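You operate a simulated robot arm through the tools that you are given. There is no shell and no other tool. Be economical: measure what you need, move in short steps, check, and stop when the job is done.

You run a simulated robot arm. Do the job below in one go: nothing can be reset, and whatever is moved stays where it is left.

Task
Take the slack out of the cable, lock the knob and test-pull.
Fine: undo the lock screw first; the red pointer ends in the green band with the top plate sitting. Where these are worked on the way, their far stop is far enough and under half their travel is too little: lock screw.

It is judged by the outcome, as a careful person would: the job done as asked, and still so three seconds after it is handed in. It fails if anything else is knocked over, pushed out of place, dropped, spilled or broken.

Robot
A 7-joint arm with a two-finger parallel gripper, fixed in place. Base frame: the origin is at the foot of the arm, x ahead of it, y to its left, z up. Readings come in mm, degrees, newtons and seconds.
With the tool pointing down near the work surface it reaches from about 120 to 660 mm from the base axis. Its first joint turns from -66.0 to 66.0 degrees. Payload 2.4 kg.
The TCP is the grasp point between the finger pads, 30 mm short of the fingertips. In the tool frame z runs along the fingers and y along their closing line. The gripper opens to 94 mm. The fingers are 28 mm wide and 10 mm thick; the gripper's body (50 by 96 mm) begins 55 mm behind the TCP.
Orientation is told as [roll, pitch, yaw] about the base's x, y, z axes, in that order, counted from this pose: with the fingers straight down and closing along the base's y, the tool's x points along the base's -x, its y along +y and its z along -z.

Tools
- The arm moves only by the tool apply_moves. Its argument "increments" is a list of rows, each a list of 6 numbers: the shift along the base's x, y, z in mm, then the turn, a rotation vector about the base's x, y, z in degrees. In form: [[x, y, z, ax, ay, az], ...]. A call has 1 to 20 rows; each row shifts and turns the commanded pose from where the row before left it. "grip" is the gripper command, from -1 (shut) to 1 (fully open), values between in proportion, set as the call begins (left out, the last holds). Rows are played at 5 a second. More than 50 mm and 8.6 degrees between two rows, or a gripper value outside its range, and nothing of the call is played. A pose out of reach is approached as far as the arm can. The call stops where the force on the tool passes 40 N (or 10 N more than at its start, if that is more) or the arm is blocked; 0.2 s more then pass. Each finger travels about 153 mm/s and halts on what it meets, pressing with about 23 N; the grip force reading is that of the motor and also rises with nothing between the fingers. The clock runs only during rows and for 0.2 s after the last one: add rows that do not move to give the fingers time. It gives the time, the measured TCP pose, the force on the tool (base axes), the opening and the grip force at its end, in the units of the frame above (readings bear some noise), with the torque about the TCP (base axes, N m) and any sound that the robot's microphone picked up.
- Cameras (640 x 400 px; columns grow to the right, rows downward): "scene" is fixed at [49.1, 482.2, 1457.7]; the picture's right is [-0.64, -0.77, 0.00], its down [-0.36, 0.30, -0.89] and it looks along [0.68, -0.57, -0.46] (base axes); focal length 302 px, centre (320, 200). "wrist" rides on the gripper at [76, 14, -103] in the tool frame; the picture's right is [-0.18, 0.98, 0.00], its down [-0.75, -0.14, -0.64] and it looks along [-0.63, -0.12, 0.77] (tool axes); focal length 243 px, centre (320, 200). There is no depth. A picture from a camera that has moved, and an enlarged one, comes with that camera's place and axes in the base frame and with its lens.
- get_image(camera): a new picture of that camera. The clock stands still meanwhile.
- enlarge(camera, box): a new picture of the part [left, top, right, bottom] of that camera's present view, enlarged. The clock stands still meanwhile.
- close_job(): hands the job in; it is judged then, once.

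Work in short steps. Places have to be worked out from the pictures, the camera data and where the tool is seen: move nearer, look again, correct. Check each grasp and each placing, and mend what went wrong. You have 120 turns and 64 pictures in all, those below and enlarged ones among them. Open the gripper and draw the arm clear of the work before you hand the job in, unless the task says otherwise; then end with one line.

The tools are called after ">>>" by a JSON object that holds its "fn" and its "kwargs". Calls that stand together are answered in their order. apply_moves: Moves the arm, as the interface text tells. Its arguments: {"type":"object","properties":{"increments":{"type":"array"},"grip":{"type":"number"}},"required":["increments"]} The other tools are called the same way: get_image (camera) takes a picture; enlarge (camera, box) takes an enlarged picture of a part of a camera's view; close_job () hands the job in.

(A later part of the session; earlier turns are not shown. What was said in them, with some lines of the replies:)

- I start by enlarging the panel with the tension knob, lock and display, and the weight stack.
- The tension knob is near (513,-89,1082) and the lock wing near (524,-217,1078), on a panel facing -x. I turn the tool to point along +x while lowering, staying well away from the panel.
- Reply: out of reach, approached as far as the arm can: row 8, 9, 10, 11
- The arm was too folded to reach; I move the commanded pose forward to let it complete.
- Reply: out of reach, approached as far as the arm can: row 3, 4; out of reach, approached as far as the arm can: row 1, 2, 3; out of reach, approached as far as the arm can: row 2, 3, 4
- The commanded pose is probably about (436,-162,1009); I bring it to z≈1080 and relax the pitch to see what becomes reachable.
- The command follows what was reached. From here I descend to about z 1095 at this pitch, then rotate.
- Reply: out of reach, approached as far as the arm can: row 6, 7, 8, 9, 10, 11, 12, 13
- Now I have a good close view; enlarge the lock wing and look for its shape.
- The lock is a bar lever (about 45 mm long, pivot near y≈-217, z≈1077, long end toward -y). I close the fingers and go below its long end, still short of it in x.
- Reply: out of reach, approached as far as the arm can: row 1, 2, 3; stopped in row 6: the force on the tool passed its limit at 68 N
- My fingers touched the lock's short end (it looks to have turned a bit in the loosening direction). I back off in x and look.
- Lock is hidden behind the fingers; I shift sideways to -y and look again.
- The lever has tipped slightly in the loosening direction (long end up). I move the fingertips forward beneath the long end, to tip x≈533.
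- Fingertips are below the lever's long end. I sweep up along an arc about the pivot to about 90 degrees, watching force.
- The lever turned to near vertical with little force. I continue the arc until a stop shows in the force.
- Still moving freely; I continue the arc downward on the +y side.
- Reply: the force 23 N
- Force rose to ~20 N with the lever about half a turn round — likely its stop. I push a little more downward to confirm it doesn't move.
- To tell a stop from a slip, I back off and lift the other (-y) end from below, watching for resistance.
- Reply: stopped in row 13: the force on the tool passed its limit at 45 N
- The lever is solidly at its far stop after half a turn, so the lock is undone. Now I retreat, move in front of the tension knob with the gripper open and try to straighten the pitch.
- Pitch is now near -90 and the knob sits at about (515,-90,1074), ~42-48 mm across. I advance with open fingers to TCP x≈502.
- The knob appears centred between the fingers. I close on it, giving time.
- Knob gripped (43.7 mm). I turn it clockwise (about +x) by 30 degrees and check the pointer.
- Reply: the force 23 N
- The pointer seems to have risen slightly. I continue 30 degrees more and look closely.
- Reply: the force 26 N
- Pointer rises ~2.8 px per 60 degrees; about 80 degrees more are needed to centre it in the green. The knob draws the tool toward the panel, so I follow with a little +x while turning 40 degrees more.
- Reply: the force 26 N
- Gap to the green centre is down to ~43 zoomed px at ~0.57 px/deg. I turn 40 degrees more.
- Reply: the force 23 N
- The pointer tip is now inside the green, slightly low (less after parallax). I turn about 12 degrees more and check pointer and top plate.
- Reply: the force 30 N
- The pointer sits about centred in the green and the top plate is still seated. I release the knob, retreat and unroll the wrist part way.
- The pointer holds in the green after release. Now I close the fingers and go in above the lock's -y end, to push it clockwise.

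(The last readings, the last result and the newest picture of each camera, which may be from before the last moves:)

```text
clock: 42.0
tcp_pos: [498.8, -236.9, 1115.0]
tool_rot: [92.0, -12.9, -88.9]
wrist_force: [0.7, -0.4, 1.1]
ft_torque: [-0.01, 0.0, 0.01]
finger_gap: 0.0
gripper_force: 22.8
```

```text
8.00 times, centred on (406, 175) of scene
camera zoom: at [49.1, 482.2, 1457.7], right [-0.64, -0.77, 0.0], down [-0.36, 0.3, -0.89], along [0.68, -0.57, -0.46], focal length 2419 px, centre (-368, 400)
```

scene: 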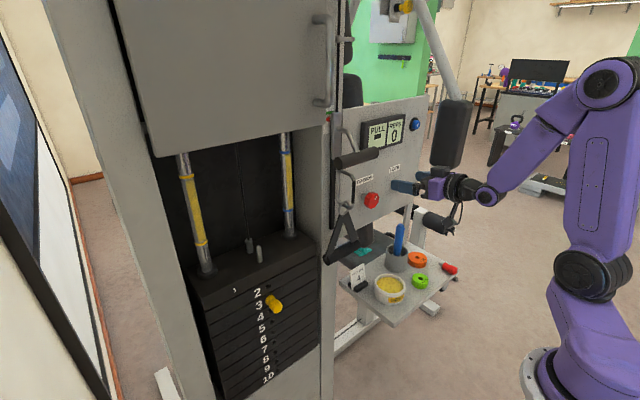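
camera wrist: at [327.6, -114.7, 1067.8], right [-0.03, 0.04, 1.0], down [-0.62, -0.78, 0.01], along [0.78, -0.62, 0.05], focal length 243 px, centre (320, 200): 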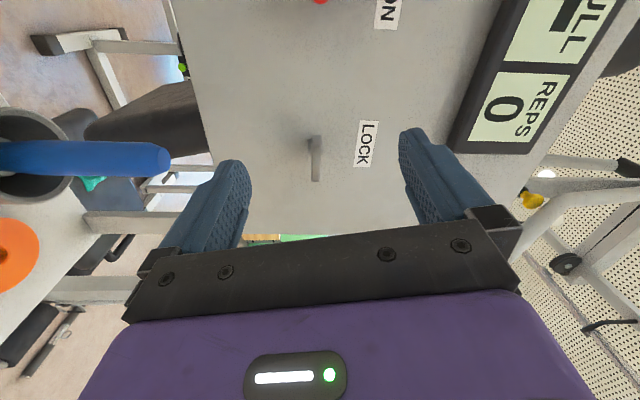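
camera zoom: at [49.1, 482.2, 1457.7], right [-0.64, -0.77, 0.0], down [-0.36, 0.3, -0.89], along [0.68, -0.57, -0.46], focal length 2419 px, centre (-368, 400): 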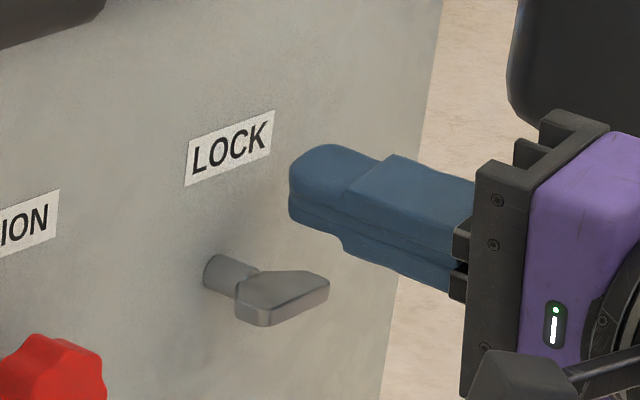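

The fingers are above the lever end. I push down along the arc to about 60 degrees past horizontal.

>>> {"fn": "apply_moves", "kwargs": {"increments": [[0, -1, -12, 0, 0, 0], [0, -1, -12, 0, 0, 0], [0, -2, -8, 0, 0, 0], [0, -2, -8, 0, 0, 0], [0, 1, -7, 0, 0, 0], [0, 1, -7, 0, 0, 0], [0, 0, 0, 0, 0, 0]]}}

>>> {"fn": "enlarge", "kwargs": {"camera": "scene", "box": [366, 150, 446, 200]}}

```text
clock: 43.6
tcp_pos: [499.2, -243.6, 1058.8]
tool_rot: [91.9, -12.9, -88.8]
wrist_force: [0.0, -1.6, 0.1]
ft_torque: [0.01, -0.01, -0.06]
finger_gap: 0.0
gripper_force: 23.0
```

```text
8.00 times, centred on (406, 175) of scene
camera zoom: at [49.1, 482.1, 1457.7], right [-0.64, -0.77, 0.0], down [-0.36, 0.3, -0.89], along [0.68, -0.57, -0.46], focal length 2419 px, centre (-368, 400)
```

zoom: 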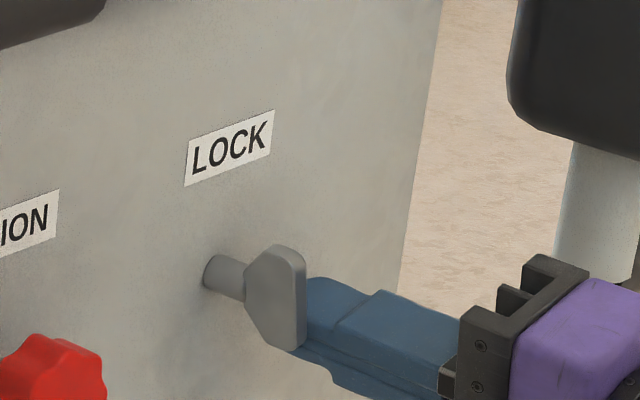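

Turning well. I continue round the lower half and up the +y side until it meets the stop.

>>> {"fn": "apply_moves", "kwargs": {"increments": [[0, 6, -8, 0, 0, 0], [0, 8, -5, 0, 0, 0], [0, 8, -2, 0, 0, 0], [0, 8, 0, 0, 0, 0], [0, 7, 2, 0, 0, 0], [0, 6, 4, 0, 0, 0], [0, 4, 5, 0, 0, 0], [0, 1, 4, 0, 0, 0], [0, 0, 3, 0, 0, 0], [0, 0, 3, 0, 0, 0], [0, 0, 3, 0, 0, 0], [0, 0, 0, 0, 0, 0]]}}

>>> {"fn": "enlarge", "kwargs": {"camera": "scene", "box": [366, 150, 446, 200]}}

```text
clock: 45.8
tcp_pos: [500.0, -194.2, 1059.5]
tool_rot: [90.6, -12.4, -88.7]
wrist_force: [3.5, -1.6, -5.2]
ft_torque: [0.05, 0.21, 0.01]
finger_gap: 0.2
gripper_force: 22.6
stopped in row 11: the force on the tool passed its limit at 43 N (the readings are from after the stop); the commanded pose is now the measured one
```

```text
8.00 times, centred on (406, 175) of scene
camera zoom: at [49.3, 482.1, 1457.7], right [-0.64, -0.77, 0.0], down [-0.36, 0.3, -0.89], along [0.68, -0.57, -0.46], focal length 2419 px, centre (-368, 400)
```

zoom: 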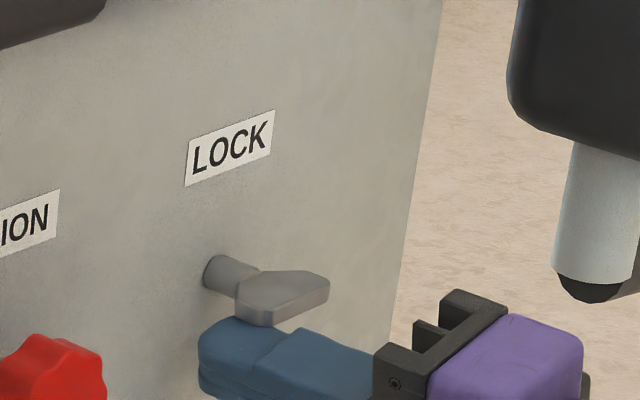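

The lock meets its hard stop in the tightened position (43 N). I back off, retreat and look at the pull handle and display.

>>> {"fn": "apply_moves", "kwargs": {"increments": [[0, 2, -5, 0, 0, 0], [-20, 0, -5, 0, 0, 0], [-25, 5, 0, 0, 0, 0], [-25, 10, 10, 0, 0, 0], [0, 20, 30, 0, 0, 0], [0, 20, 30, 0, 0, 0], [0, 20, 30, 0, 0, 0], [0, 20, 25, 0, 0, 0], [0, 0, 0, 0, 0, 0]]}}

>>> {"fn": "enlarge", "kwargs": {"camera": "scene", "box": [310, 100, 438, 180]}}

>>> {"fn": "get_image", "kwargs": {"camera": "wrist"}}

```text
clock: 47.8
tcp_pos: [430.8, -97.3, 1175.6]
tool_rot: [90.7, -12.3, -88.7]
wrist_force: [0.1, -0.4, -0.4]
ft_torque: [0.0, 0.02, 0.02]
finger_gap: 0.0
gripper_force: 22.5
```

```text
5.00 times, centred on (374, 140) of scene
camera zoom: at [49.1, 482.2, 1457.7], right [-0.64, -0.77, 0.0], down [-0.36, 0.3, -0.89], along [0.68, -0.57, -0.46], focal length 1512 px, centre (50, 500)
```

zoom: 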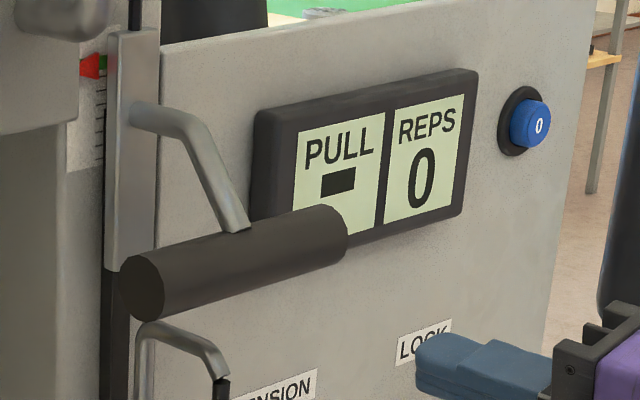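

```text
18 pictures are left
camera wrist: at [326.7, -22.1, 1171.7], right [-0.01, 0.03, 1.0], down [-0.62, -0.78, 0.02], along [0.78, -0.62, 0.03], focal length 243 px, centre (320, 200)
```

wrist: 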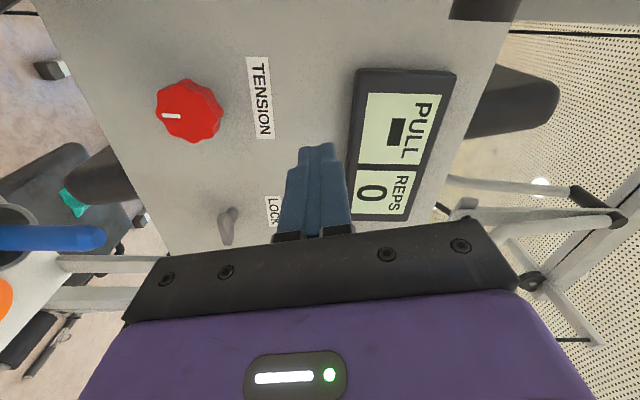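

The roller handle on the sliding carriage (cable above it) is the pull handle; I place it at x≈465, y -27..85, z≈1252. I go in front of it with fingers closing vertically, half open, and look.

>>> {"fn": "apply_moves", "kwargs": {"grip": 0.1, "increments": [[-16, 0, 0, 4, 0, 0], [-16, 0, 0, 4, 0, 0], [0, 23, 19, 4, 0, 0], [0, 23, 19, 0, 0, 0], [0, 23, 19, 0, 0, 0], [0, 23, 19, 0, 0, 0], [0, 0, 0, 0, 0, 0]]}}

>>> {"fn": "get_image", "kwargs": {"camera": "wrist"}}

>>> {"fn": "enlarge", "kwargs": {"camera": "scene", "box": [310, 100, 438, 180]}}

```text
clock: 49.4
tcp_pos: [397.4, -6.4, 1251.0]
tool_rot: [91.1, -0.4, -88.7]
wrist_force: [-0.3, -1.1, 0.2]
ft_torque: [-0.01, 0.02, -0.03]
finger_gap: 51.5
gripper_force: 0.1
```

```text
17 pictures are left
camera wrist: at [293.6, 67.8, 1263.1], right [-0.01, -0.18, 0.98], down [-0.62, -0.77, -0.15], along [0.78, -0.62, -0.1], focal length 243 px, centre (320, 200)
```

wrist: 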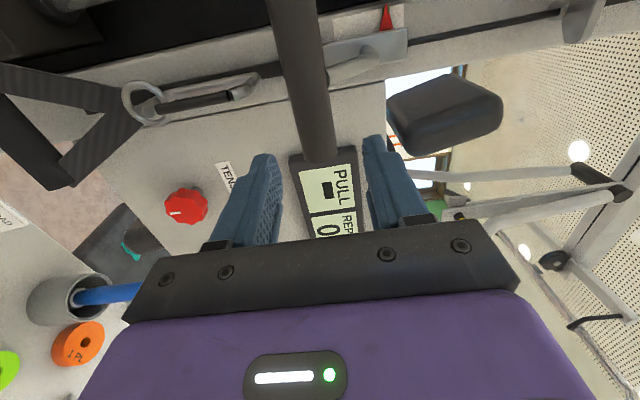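

```text
5.00 times, centred on (374, 140) of scene
camera zoom: at [49.1, 482.2, 1457.7], right [-0.64, -0.77, 0.0], down [-0.36, 0.3, -0.89], along [0.68, -0.57, -0.46], focal length 1512 px, centre (50, 500)
```

zoom: 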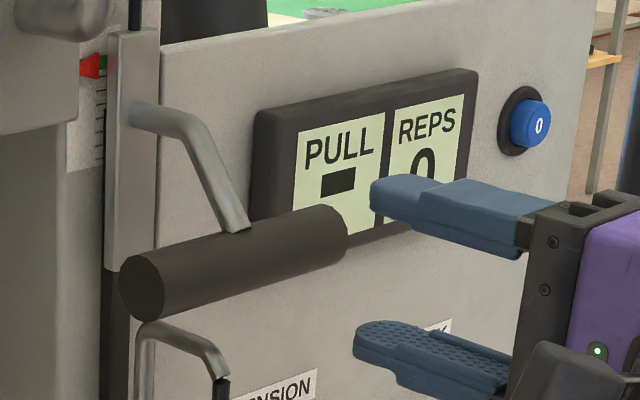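

The roller end is centred between the fingers. I advance to TCP x≈464 and close on it.

>>> {"fn": "apply_moves", "kwargs": {"increments": [[17, 0, -1, 0, 0, 0], [17, 0, -1, 0, 0, 0], [17, 0, 0, 0, 0, 0], [16, 0, 0, 0, 0, 0], [0, 0, 0, 0, 0, 0]]}}

>>> {"fn": "get_image", "kwargs": {"camera": "wrist"}}

```text
clock: 50.6
tcp_pos: [465.2, -5.3, 1248.8]
tool_rot: [91.1, -0.5, -88.9]
wrist_force: [0.0, -0.6, 0.3]
ft_torque: [-0.02, 0.02, -0.01]
finger_gap: 51.8
gripper_force: 0.1
```

```text
15 pictures are left
camera wrist: at [360.8, 68.0, 1260.1], right [-0.01, -0.18, 0.98], down [-0.62, -0.77, -0.15], along [0.78, -0.62, -0.1], focal length 243 px, centre (320, 200)
```

wrist: 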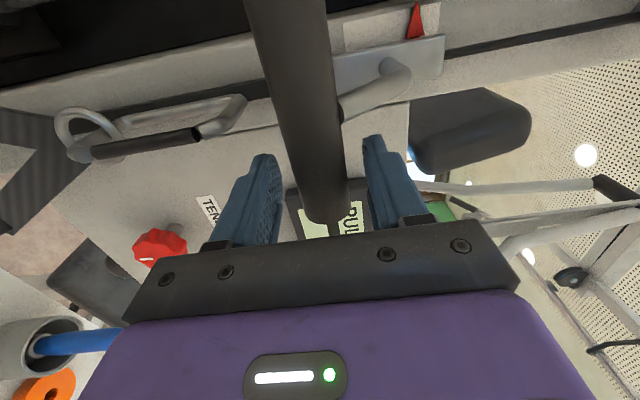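

Roller lies between the pads. Closing.

>>> {"fn": "apply_moves", "kwargs": {"grip": -1, "increments": [[0, 0, 0, 0, 0, 0], [0, 0, 0, 0, 0, 0], [0, 0, 0, 0, 0, 0]]}}

>>> {"fn": "apply_moves", "kwargs": {"increments": [[0, 0, -4, 0, 0, 0], [0, 0, -4, 0, 0, 0], [0, 0, -4, 0, 0, 0], [0, 0, 0, 0, 0, 0]]}}

>>> {"fn": "enlarge", "kwargs": {"camera": "scene", "box": [310, 100, 438, 180]}}

```text
clock: 51.4
tcp_pos: [466.0, -6.9, 1248.4]
tool_rot: [91.1, -0.4, -88.8]
wrist_force: [3.6, -0.5, 5.8]
ft_torque: [0.36, -0.14, 0.01]
finger_gap: 31.4
gripper_force: 45.1
```

```text
clock: 52.4
tcp_pos: [464.4, -5.7, 1237.6]
tool_rot: [91.2, -0.6, -88.8]
wrist_force: [3.7, -0.1, 12.6]
ft_torque: [0.37, -0.18, 0.03]
finger_gap: 31.4
gripper_force: 44.7
```

```text
5.00 times, centred on (374, 140) of scene
camera zoom: at [49.1, 482.2, 1457.7], right [-0.64, -0.77, 0.0], down [-0.36, 0.3, -0.89], along [0.68, -0.57, -0.46], focal length 1512 px, centre (50, 500)
```

zoom: 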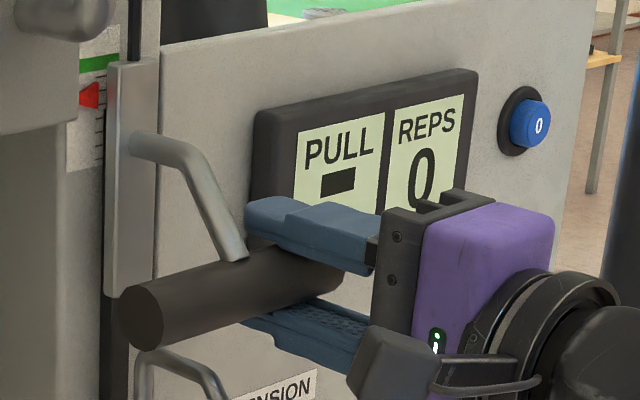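

The carriage follows with ~12 N, and the carabiner and strap move with it. I pull down further in small steps, watching force and display.

>>> {"fn": "apply_moves", "kwargs": {"increments": [[0, 0, -5, 0, 0, 0], [0, 0, -5, 0, 0, 0], [0, 0, -5, 0, 0, 0], [0, 0, -5, 0, 0, 0], [0, 0, 0, 0, 0, 0]]}}

>>> {"fn": "get_image", "kwargs": {"camera": "scene"}}

```text
clock: 53.6
tcp_pos: [466.0, -6.8, 1216.0]
tool_rot: [91.1, -0.3, -88.8]
wrist_force: [7.4, -6.4, 12.2]
ft_torque: [0.33, -0.09, -0.2]
finger_gap: 31.4
gripper_force: 44.8
```

```text
13 pictures are left
```

scene: 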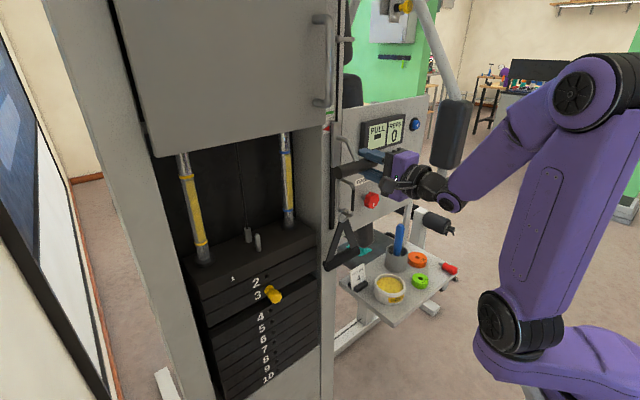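

Plates 1–3 are lifting; display not yet changed. I pull 20 mm more and check the display and strap clearance.

>>> {"fn": "apply_moves", "kwargs": {"increments": [[0, 0, -5, 0, 0, 0], [0, 0, -5, 0, 0, 0], [0, 0, -5, 0, 0, 0], [0, 0, -5, 0, 0, 0], [0, 0, 0, 0, 0, 0]]}}

>>> {"fn": "enlarge", "kwargs": {"camera": "scene", "box": [300, 110, 450, 300]}}

```text
clock: 54.8
tcp_pos: [464.9, -6.9, 1197.0]
tool_rot: [91.1, -0.5, -88.7]
wrist_force: [9.7, -3.0, 12.4]
ft_torque: [0.4, -0.04, 0.11]
finger_gap: 31.0
gripper_force: 44.9
```

```text
2.11 times, centred on (375, 205) of scene
camera zoom: at [49.3, 482.1, 1457.7], right [-0.64, -0.77, 0.0], down [-0.36, 0.3, -0.89], along [0.68, -0.57, -0.46], focal length 637 px, centre (204, 190)
```

zoom: 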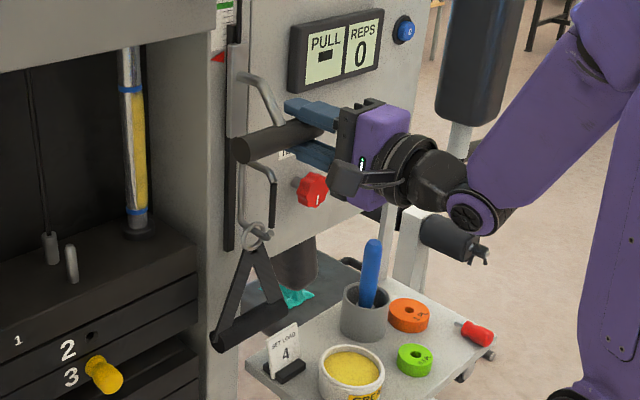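

No display change yet; strap bar still has ample clearance (~80 mm) above the tray. I pull 30 mm more.

>>> {"fn": "apply_moves", "kwargs": {"increments": [[0, 0, -5, 0, 0, 0], [0, 0, -5, 0, 0, 0], [0, 0, -5, 0, 0, 0], [0, 0, -5, 0, 0, 0], [0, 0, -5, 0, 0, 0], [0, 0, -5, 0, 0, 0], [0, 0, 0, 0, 0, 0]]}}

>>> {"fn": "enlarge", "kwargs": {"camera": "scene", "box": [300, 110, 450, 300]}}

```text
clock: 56.4
tcp_pos: [463.9, -6.0, 1167.7]
tool_rot: [91.0, -0.4, -88.8]
wrist_force: [-3.2, -5.4, 11.9]
ft_torque: [0.31, -0.11, -0.14]
finger_gap: 31.5
gripper_force: 45.6
```

```text
2.11 times, centred on (375, 205) of scene
camera zoom: at [48.8, 482.0, 1457.7], right [-0.64, -0.77, 0.0], down [-0.36, 0.3, -0.89], along [0.68, -0.57, -0.46], focal length 637 px, centre (204, 190)
```

zoom: 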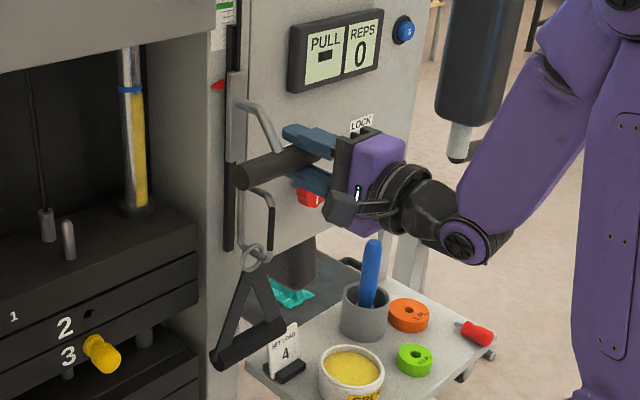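

The top plate is just reaching the lower ring of the yellow zone on the guide rods. I pull 25 mm more so it is clearly in that zone, then look.

>>> {"fn": "apply_moves", "kwargs": {"increments": [[0, 0, -5, 0, 0, 0], [0, 0, -5, 0, 0, 0], [0, 0, -5, 0, 0, 0], [0, 0, -5, 0, 0, 0], [0, 0, -5, 0, 0, 0], [0, 0, 0, 0, 0, 0], [0, 0, 0, 0, 0, 0]]}}

>>> {"fn": "enlarge", "kwargs": {"camera": "scene", "box": [300, 110, 450, 300]}}

```text
clock: 58.0
tcp_pos: [464.2, -7.2, 1142.3]
tool_rot: [91.0, -0.4, -88.9]
wrist_force: [-0.8, -11.6, 11.9]
ft_torque: [0.26, -0.14, -0.06]
finger_gap: 31.5
gripper_force: 45.3
```

```text
2.11 times, centred on (375, 205) of scene
camera zoom: at [48.9, 481.8, 1457.8], right [-0.64, -0.77, 0.0], down [-0.36, 0.3, -0.89], along [0.68, -0.57, -0.46], focal length 637 px, centre (204, 190)
```

zoom: 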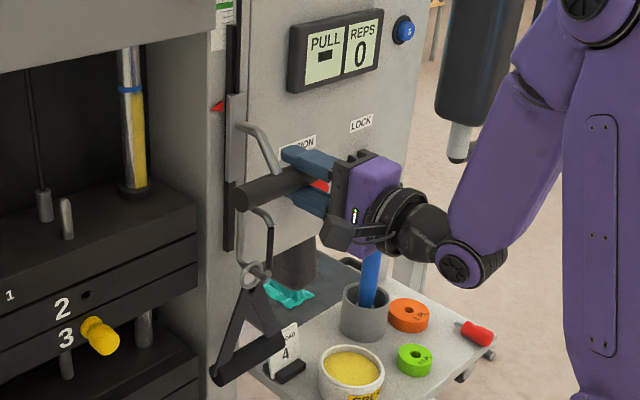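

The top plate is now inside the yellow zone (about 106 mm of pull). I ease it back up slowly, all the way to seated.

>>> {"fn": "apply_moves", "kwargs": {"increments": [[0, 0, 6, 0, 0, 0], [0, 0, 6, 0, 0, 0], [0, 0, 6, 0, 0, 0], [0, 0, 6, 0, 0, 0], [0, 0, 6, 0, 0, 0], [0, 0, 6, 0, 0, 0], [0, 0, 6, 0, 0, 0], [0, 0, 6, 0, 0, 0], [0, 0, 6, 0, 0, 0], [0, 0, 6, 0, 0, 0], [0, 0, 6, 0, 0, 0], [0, 0, 6, 0, 0, 0], [0, 0, 6, 0, 0, 0], [0, 0, 6, 0, 0, 0], [0, 0, 6, 0, 0, 0], [0, 0, 4, 0, 0, 0], [0, 0, 4, 0, 0, 0], [0, 0, 0, 0, 0, 0]]}}

>>> {"fn": "apply_moves", "kwargs": {"increments": [[0, 0, 2, 0, 0, 0], [0, 0, 2, 0, 0, 0], [0, 0, 2, 0, 0, 0], [0, 0, 1, 0, 0, 0], [0, 0, 0, 0, 0, 0]]}}

>>> {"fn": "enlarge", "kwargs": {"camera": "scene", "box": [310, 100, 438, 180]}}

```text
clock: 61.8
tcp_pos: [464.0, -7.2, 1240.5]
tool_rot: [91.1, -0.4, -88.9]
wrist_force: [0.9, -13.2, 12.6]
ft_torque: [0.26, -0.08, 0.19]
finger_gap: 31.2
gripper_force: 45.3
```

```text
clock: 63.0
tcp_pos: [465.2, -6.3, 1246.7]
tool_rot: [91.1, -0.4, -89.0]
wrist_force: [-3.5, -16.1, 11.9]
ft_torque: [0.19, -0.03, 0.02]
finger_gap: 31.1
gripper_force: 44.8
```

```text
5.00 times, centred on (374, 140) of scene
camera zoom: at [48.8, 481.6, 1457.9], right [-0.64, -0.77, 0.0], down [-0.36, 0.3, -0.89], along [0.68, -0.57, -0.46], focal length 1512 px, centre (50, 500)
```

zoom: 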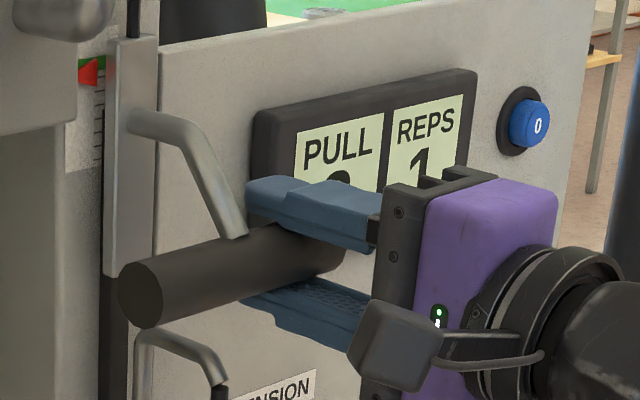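

REPS shows 1. I ease up the last 2–3 mm until the load comes off, then release and retreat straight back.

>>> {"fn": "apply_moves", "kwargs": {"increments": [[0, 0, 1, 0, 0, 0], [0, 0, 1, 0, 0, 0], [0, 0, 0.5, 0, 0, 0], [0, 0, 0, 0, 0, 0]]}}

```text
clock: 64.0
tcp_pos: [464.3, -5.6, 1248.3]
tool_rot: [90.9, -0.3, -89.0]
wrist_force: [-10.4, -18.3, 5.2]
ft_torque: [0.3, 0.07, -0.24]
finger_gap: 31.2
gripper_force: 45.3
```

Load is off (force back to its baseline). Release gently and withdraw along -x.

>>> {"fn": "apply_moves", "kwargs": {"grip": 0.15, "increments": [[0, 0, 0, 0, 0, 0], [0, 0, 0, 0, 0, 0], [0, 0, 0, 0, 0, 0], [-15, 0, 0, 0, 0, 0], [-20, 0, 0, 0, 0, 0], [-25, 0, 0, 0, 0, 0], [-20, -20, 0, 0, 0, 0], [0, -30, 0, 0, 0, 0], [0, -30, 0, 0, 0, 0], [0, 0, 0, 0, 0, 0]]}}

>>> {"fn": "enlarge", "kwargs": {"camera": "scene", "box": [310, 100, 438, 180]}}

>>> {"fn": "enlarge", "kwargs": {"camera": "scene", "box": [318, 105, 350, 125]}}

>>> {"fn": "get_image", "kwargs": {"camera": "scene"}}

```text
clock: 66.2
tcp_pos: [385.3, -85.3, 1250.2]
tool_rot: [91.0, -0.3, -88.7]
wrist_force: [0.1, -0.3, 0.1]
ft_torque: [-0.02, -0.04, -0.01]
finger_gap: 54.1
gripper_force: 0.0
```

```text
5.00 times, centred on (374, 140) of scene
camera zoom: at [49.1, 482.2, 1457.7], right [-0.64, -0.77, 0.0], down [-0.36, 0.3, -0.89], along [0.68, -0.57, -0.46], focal length 1512 px, centre (50, 500)
```

zoom: 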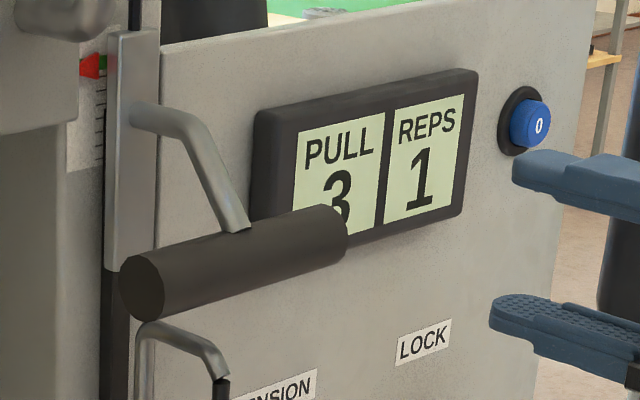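

```text
16.00 times, centred on (334, 115) of scene
camera zoom: at [49.1, 482.2, 1457.7], right [-0.64, -0.77, 0.0], down [-0.36, 0.3, -0.89], along [0.68, -0.57, -0.46], focal length 4838 px, centre (96, 1560)
```

zoom: 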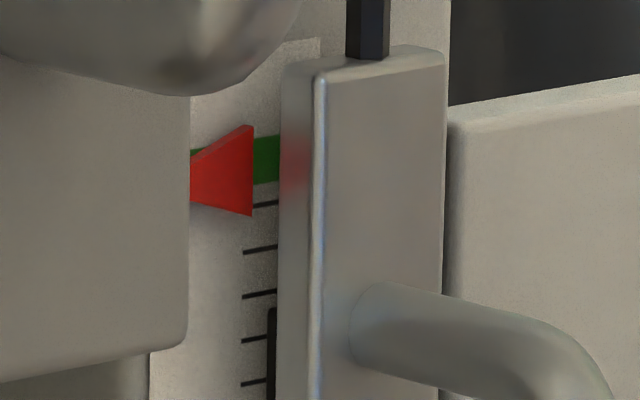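

```text
6 pictures are left
```

scene: 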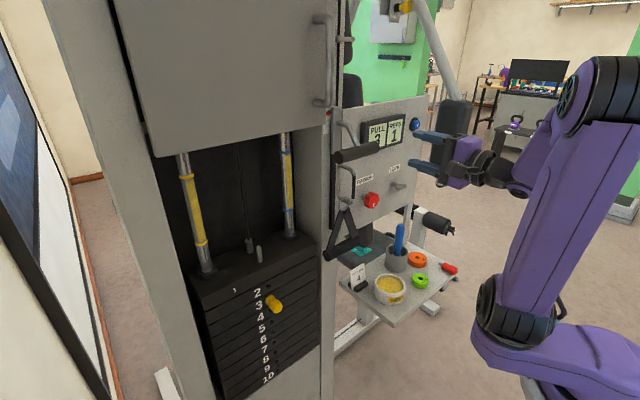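

Display reads PULL 3, REPS 1; plates are seated, tray undisturbed. I verify the pointer from a near-level wrist view.

>>> {"fn": "apply_moves", "kwargs": {"grip": 1, "increments": [[-10, 30, 10, 0, 0, 0], [0, 40, 15, 0, 0, 0], [0, 20, 15, 0, 0, 0], [0, 0, 0, 0, 0, 0]]}}

>>> {"fn": "enlarge", "kwargs": {"camera": "wrist", "box": [280, 0, 440, 100]}}

```text
clock: 67.2
tcp_pos: [376.9, 6.1, 1288.5]
tool_rot: [91.0, -0.4, -88.9]
wrist_force: [-0.3, 0.9, 0.9]
ft_torque: [0.0, 0.02, -0.01]
finger_gap: 93.9
gripper_force: 0.0
```

```text
4.00 times, centred on (360, 50) of wrist
camera zoom: at [271.7, 79.1, 1299.9], right [-0.01, -0.18, 0.98], down [-0.62, -0.77, -0.15], along [0.78, -0.62, -0.1], focal length 970 px, centre (160, 800)
```

zoom: 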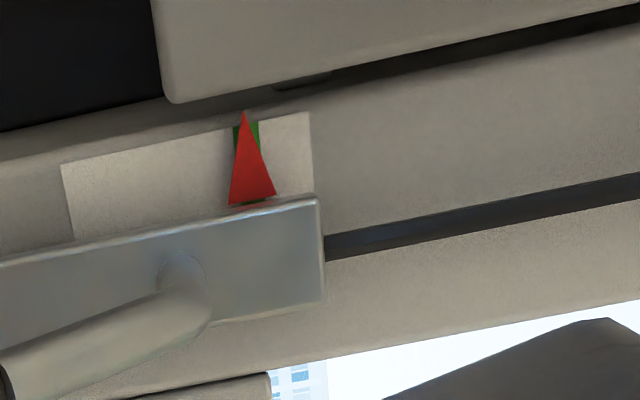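

The pointer tip is within the green band. I draw the open gripper a bit further clear and hand in.

>>> {"fn": "apply_moves", "kwargs": {"increments": [[-10, -30, 0, 0, 0, 0], [-10, -40, 0, 0, 0, 0], [0, -40, 0, 0, 0, 0], [0, 0, 0, 0, 0, 0]]}}

>>> {"fn": "close_job", "kwargs": {}}

```text
clock: 68.2
tcp_pos: [353.0, -107.0, 1288.8]
tool_rot: [91.1, -0.5, -88.8]
wrist_force: [0.8, 0.1, 0.0]
ft_torque: [0.01, 0.0, 0.0]
finger_gap: 93.8
gripper_force: 0.0
```

```text
The job is handed in.
```

The slack is out and the job is handed in: lock screw undone to its far stop, pointer set in the green band with the top plate seated, lock tightened to its stop, and one test-pull done (display reads PULL 3, REPS 1); the weight pin stays at 3 although the card on the tray says SET LOAD 4, since changing it wasn't asked.
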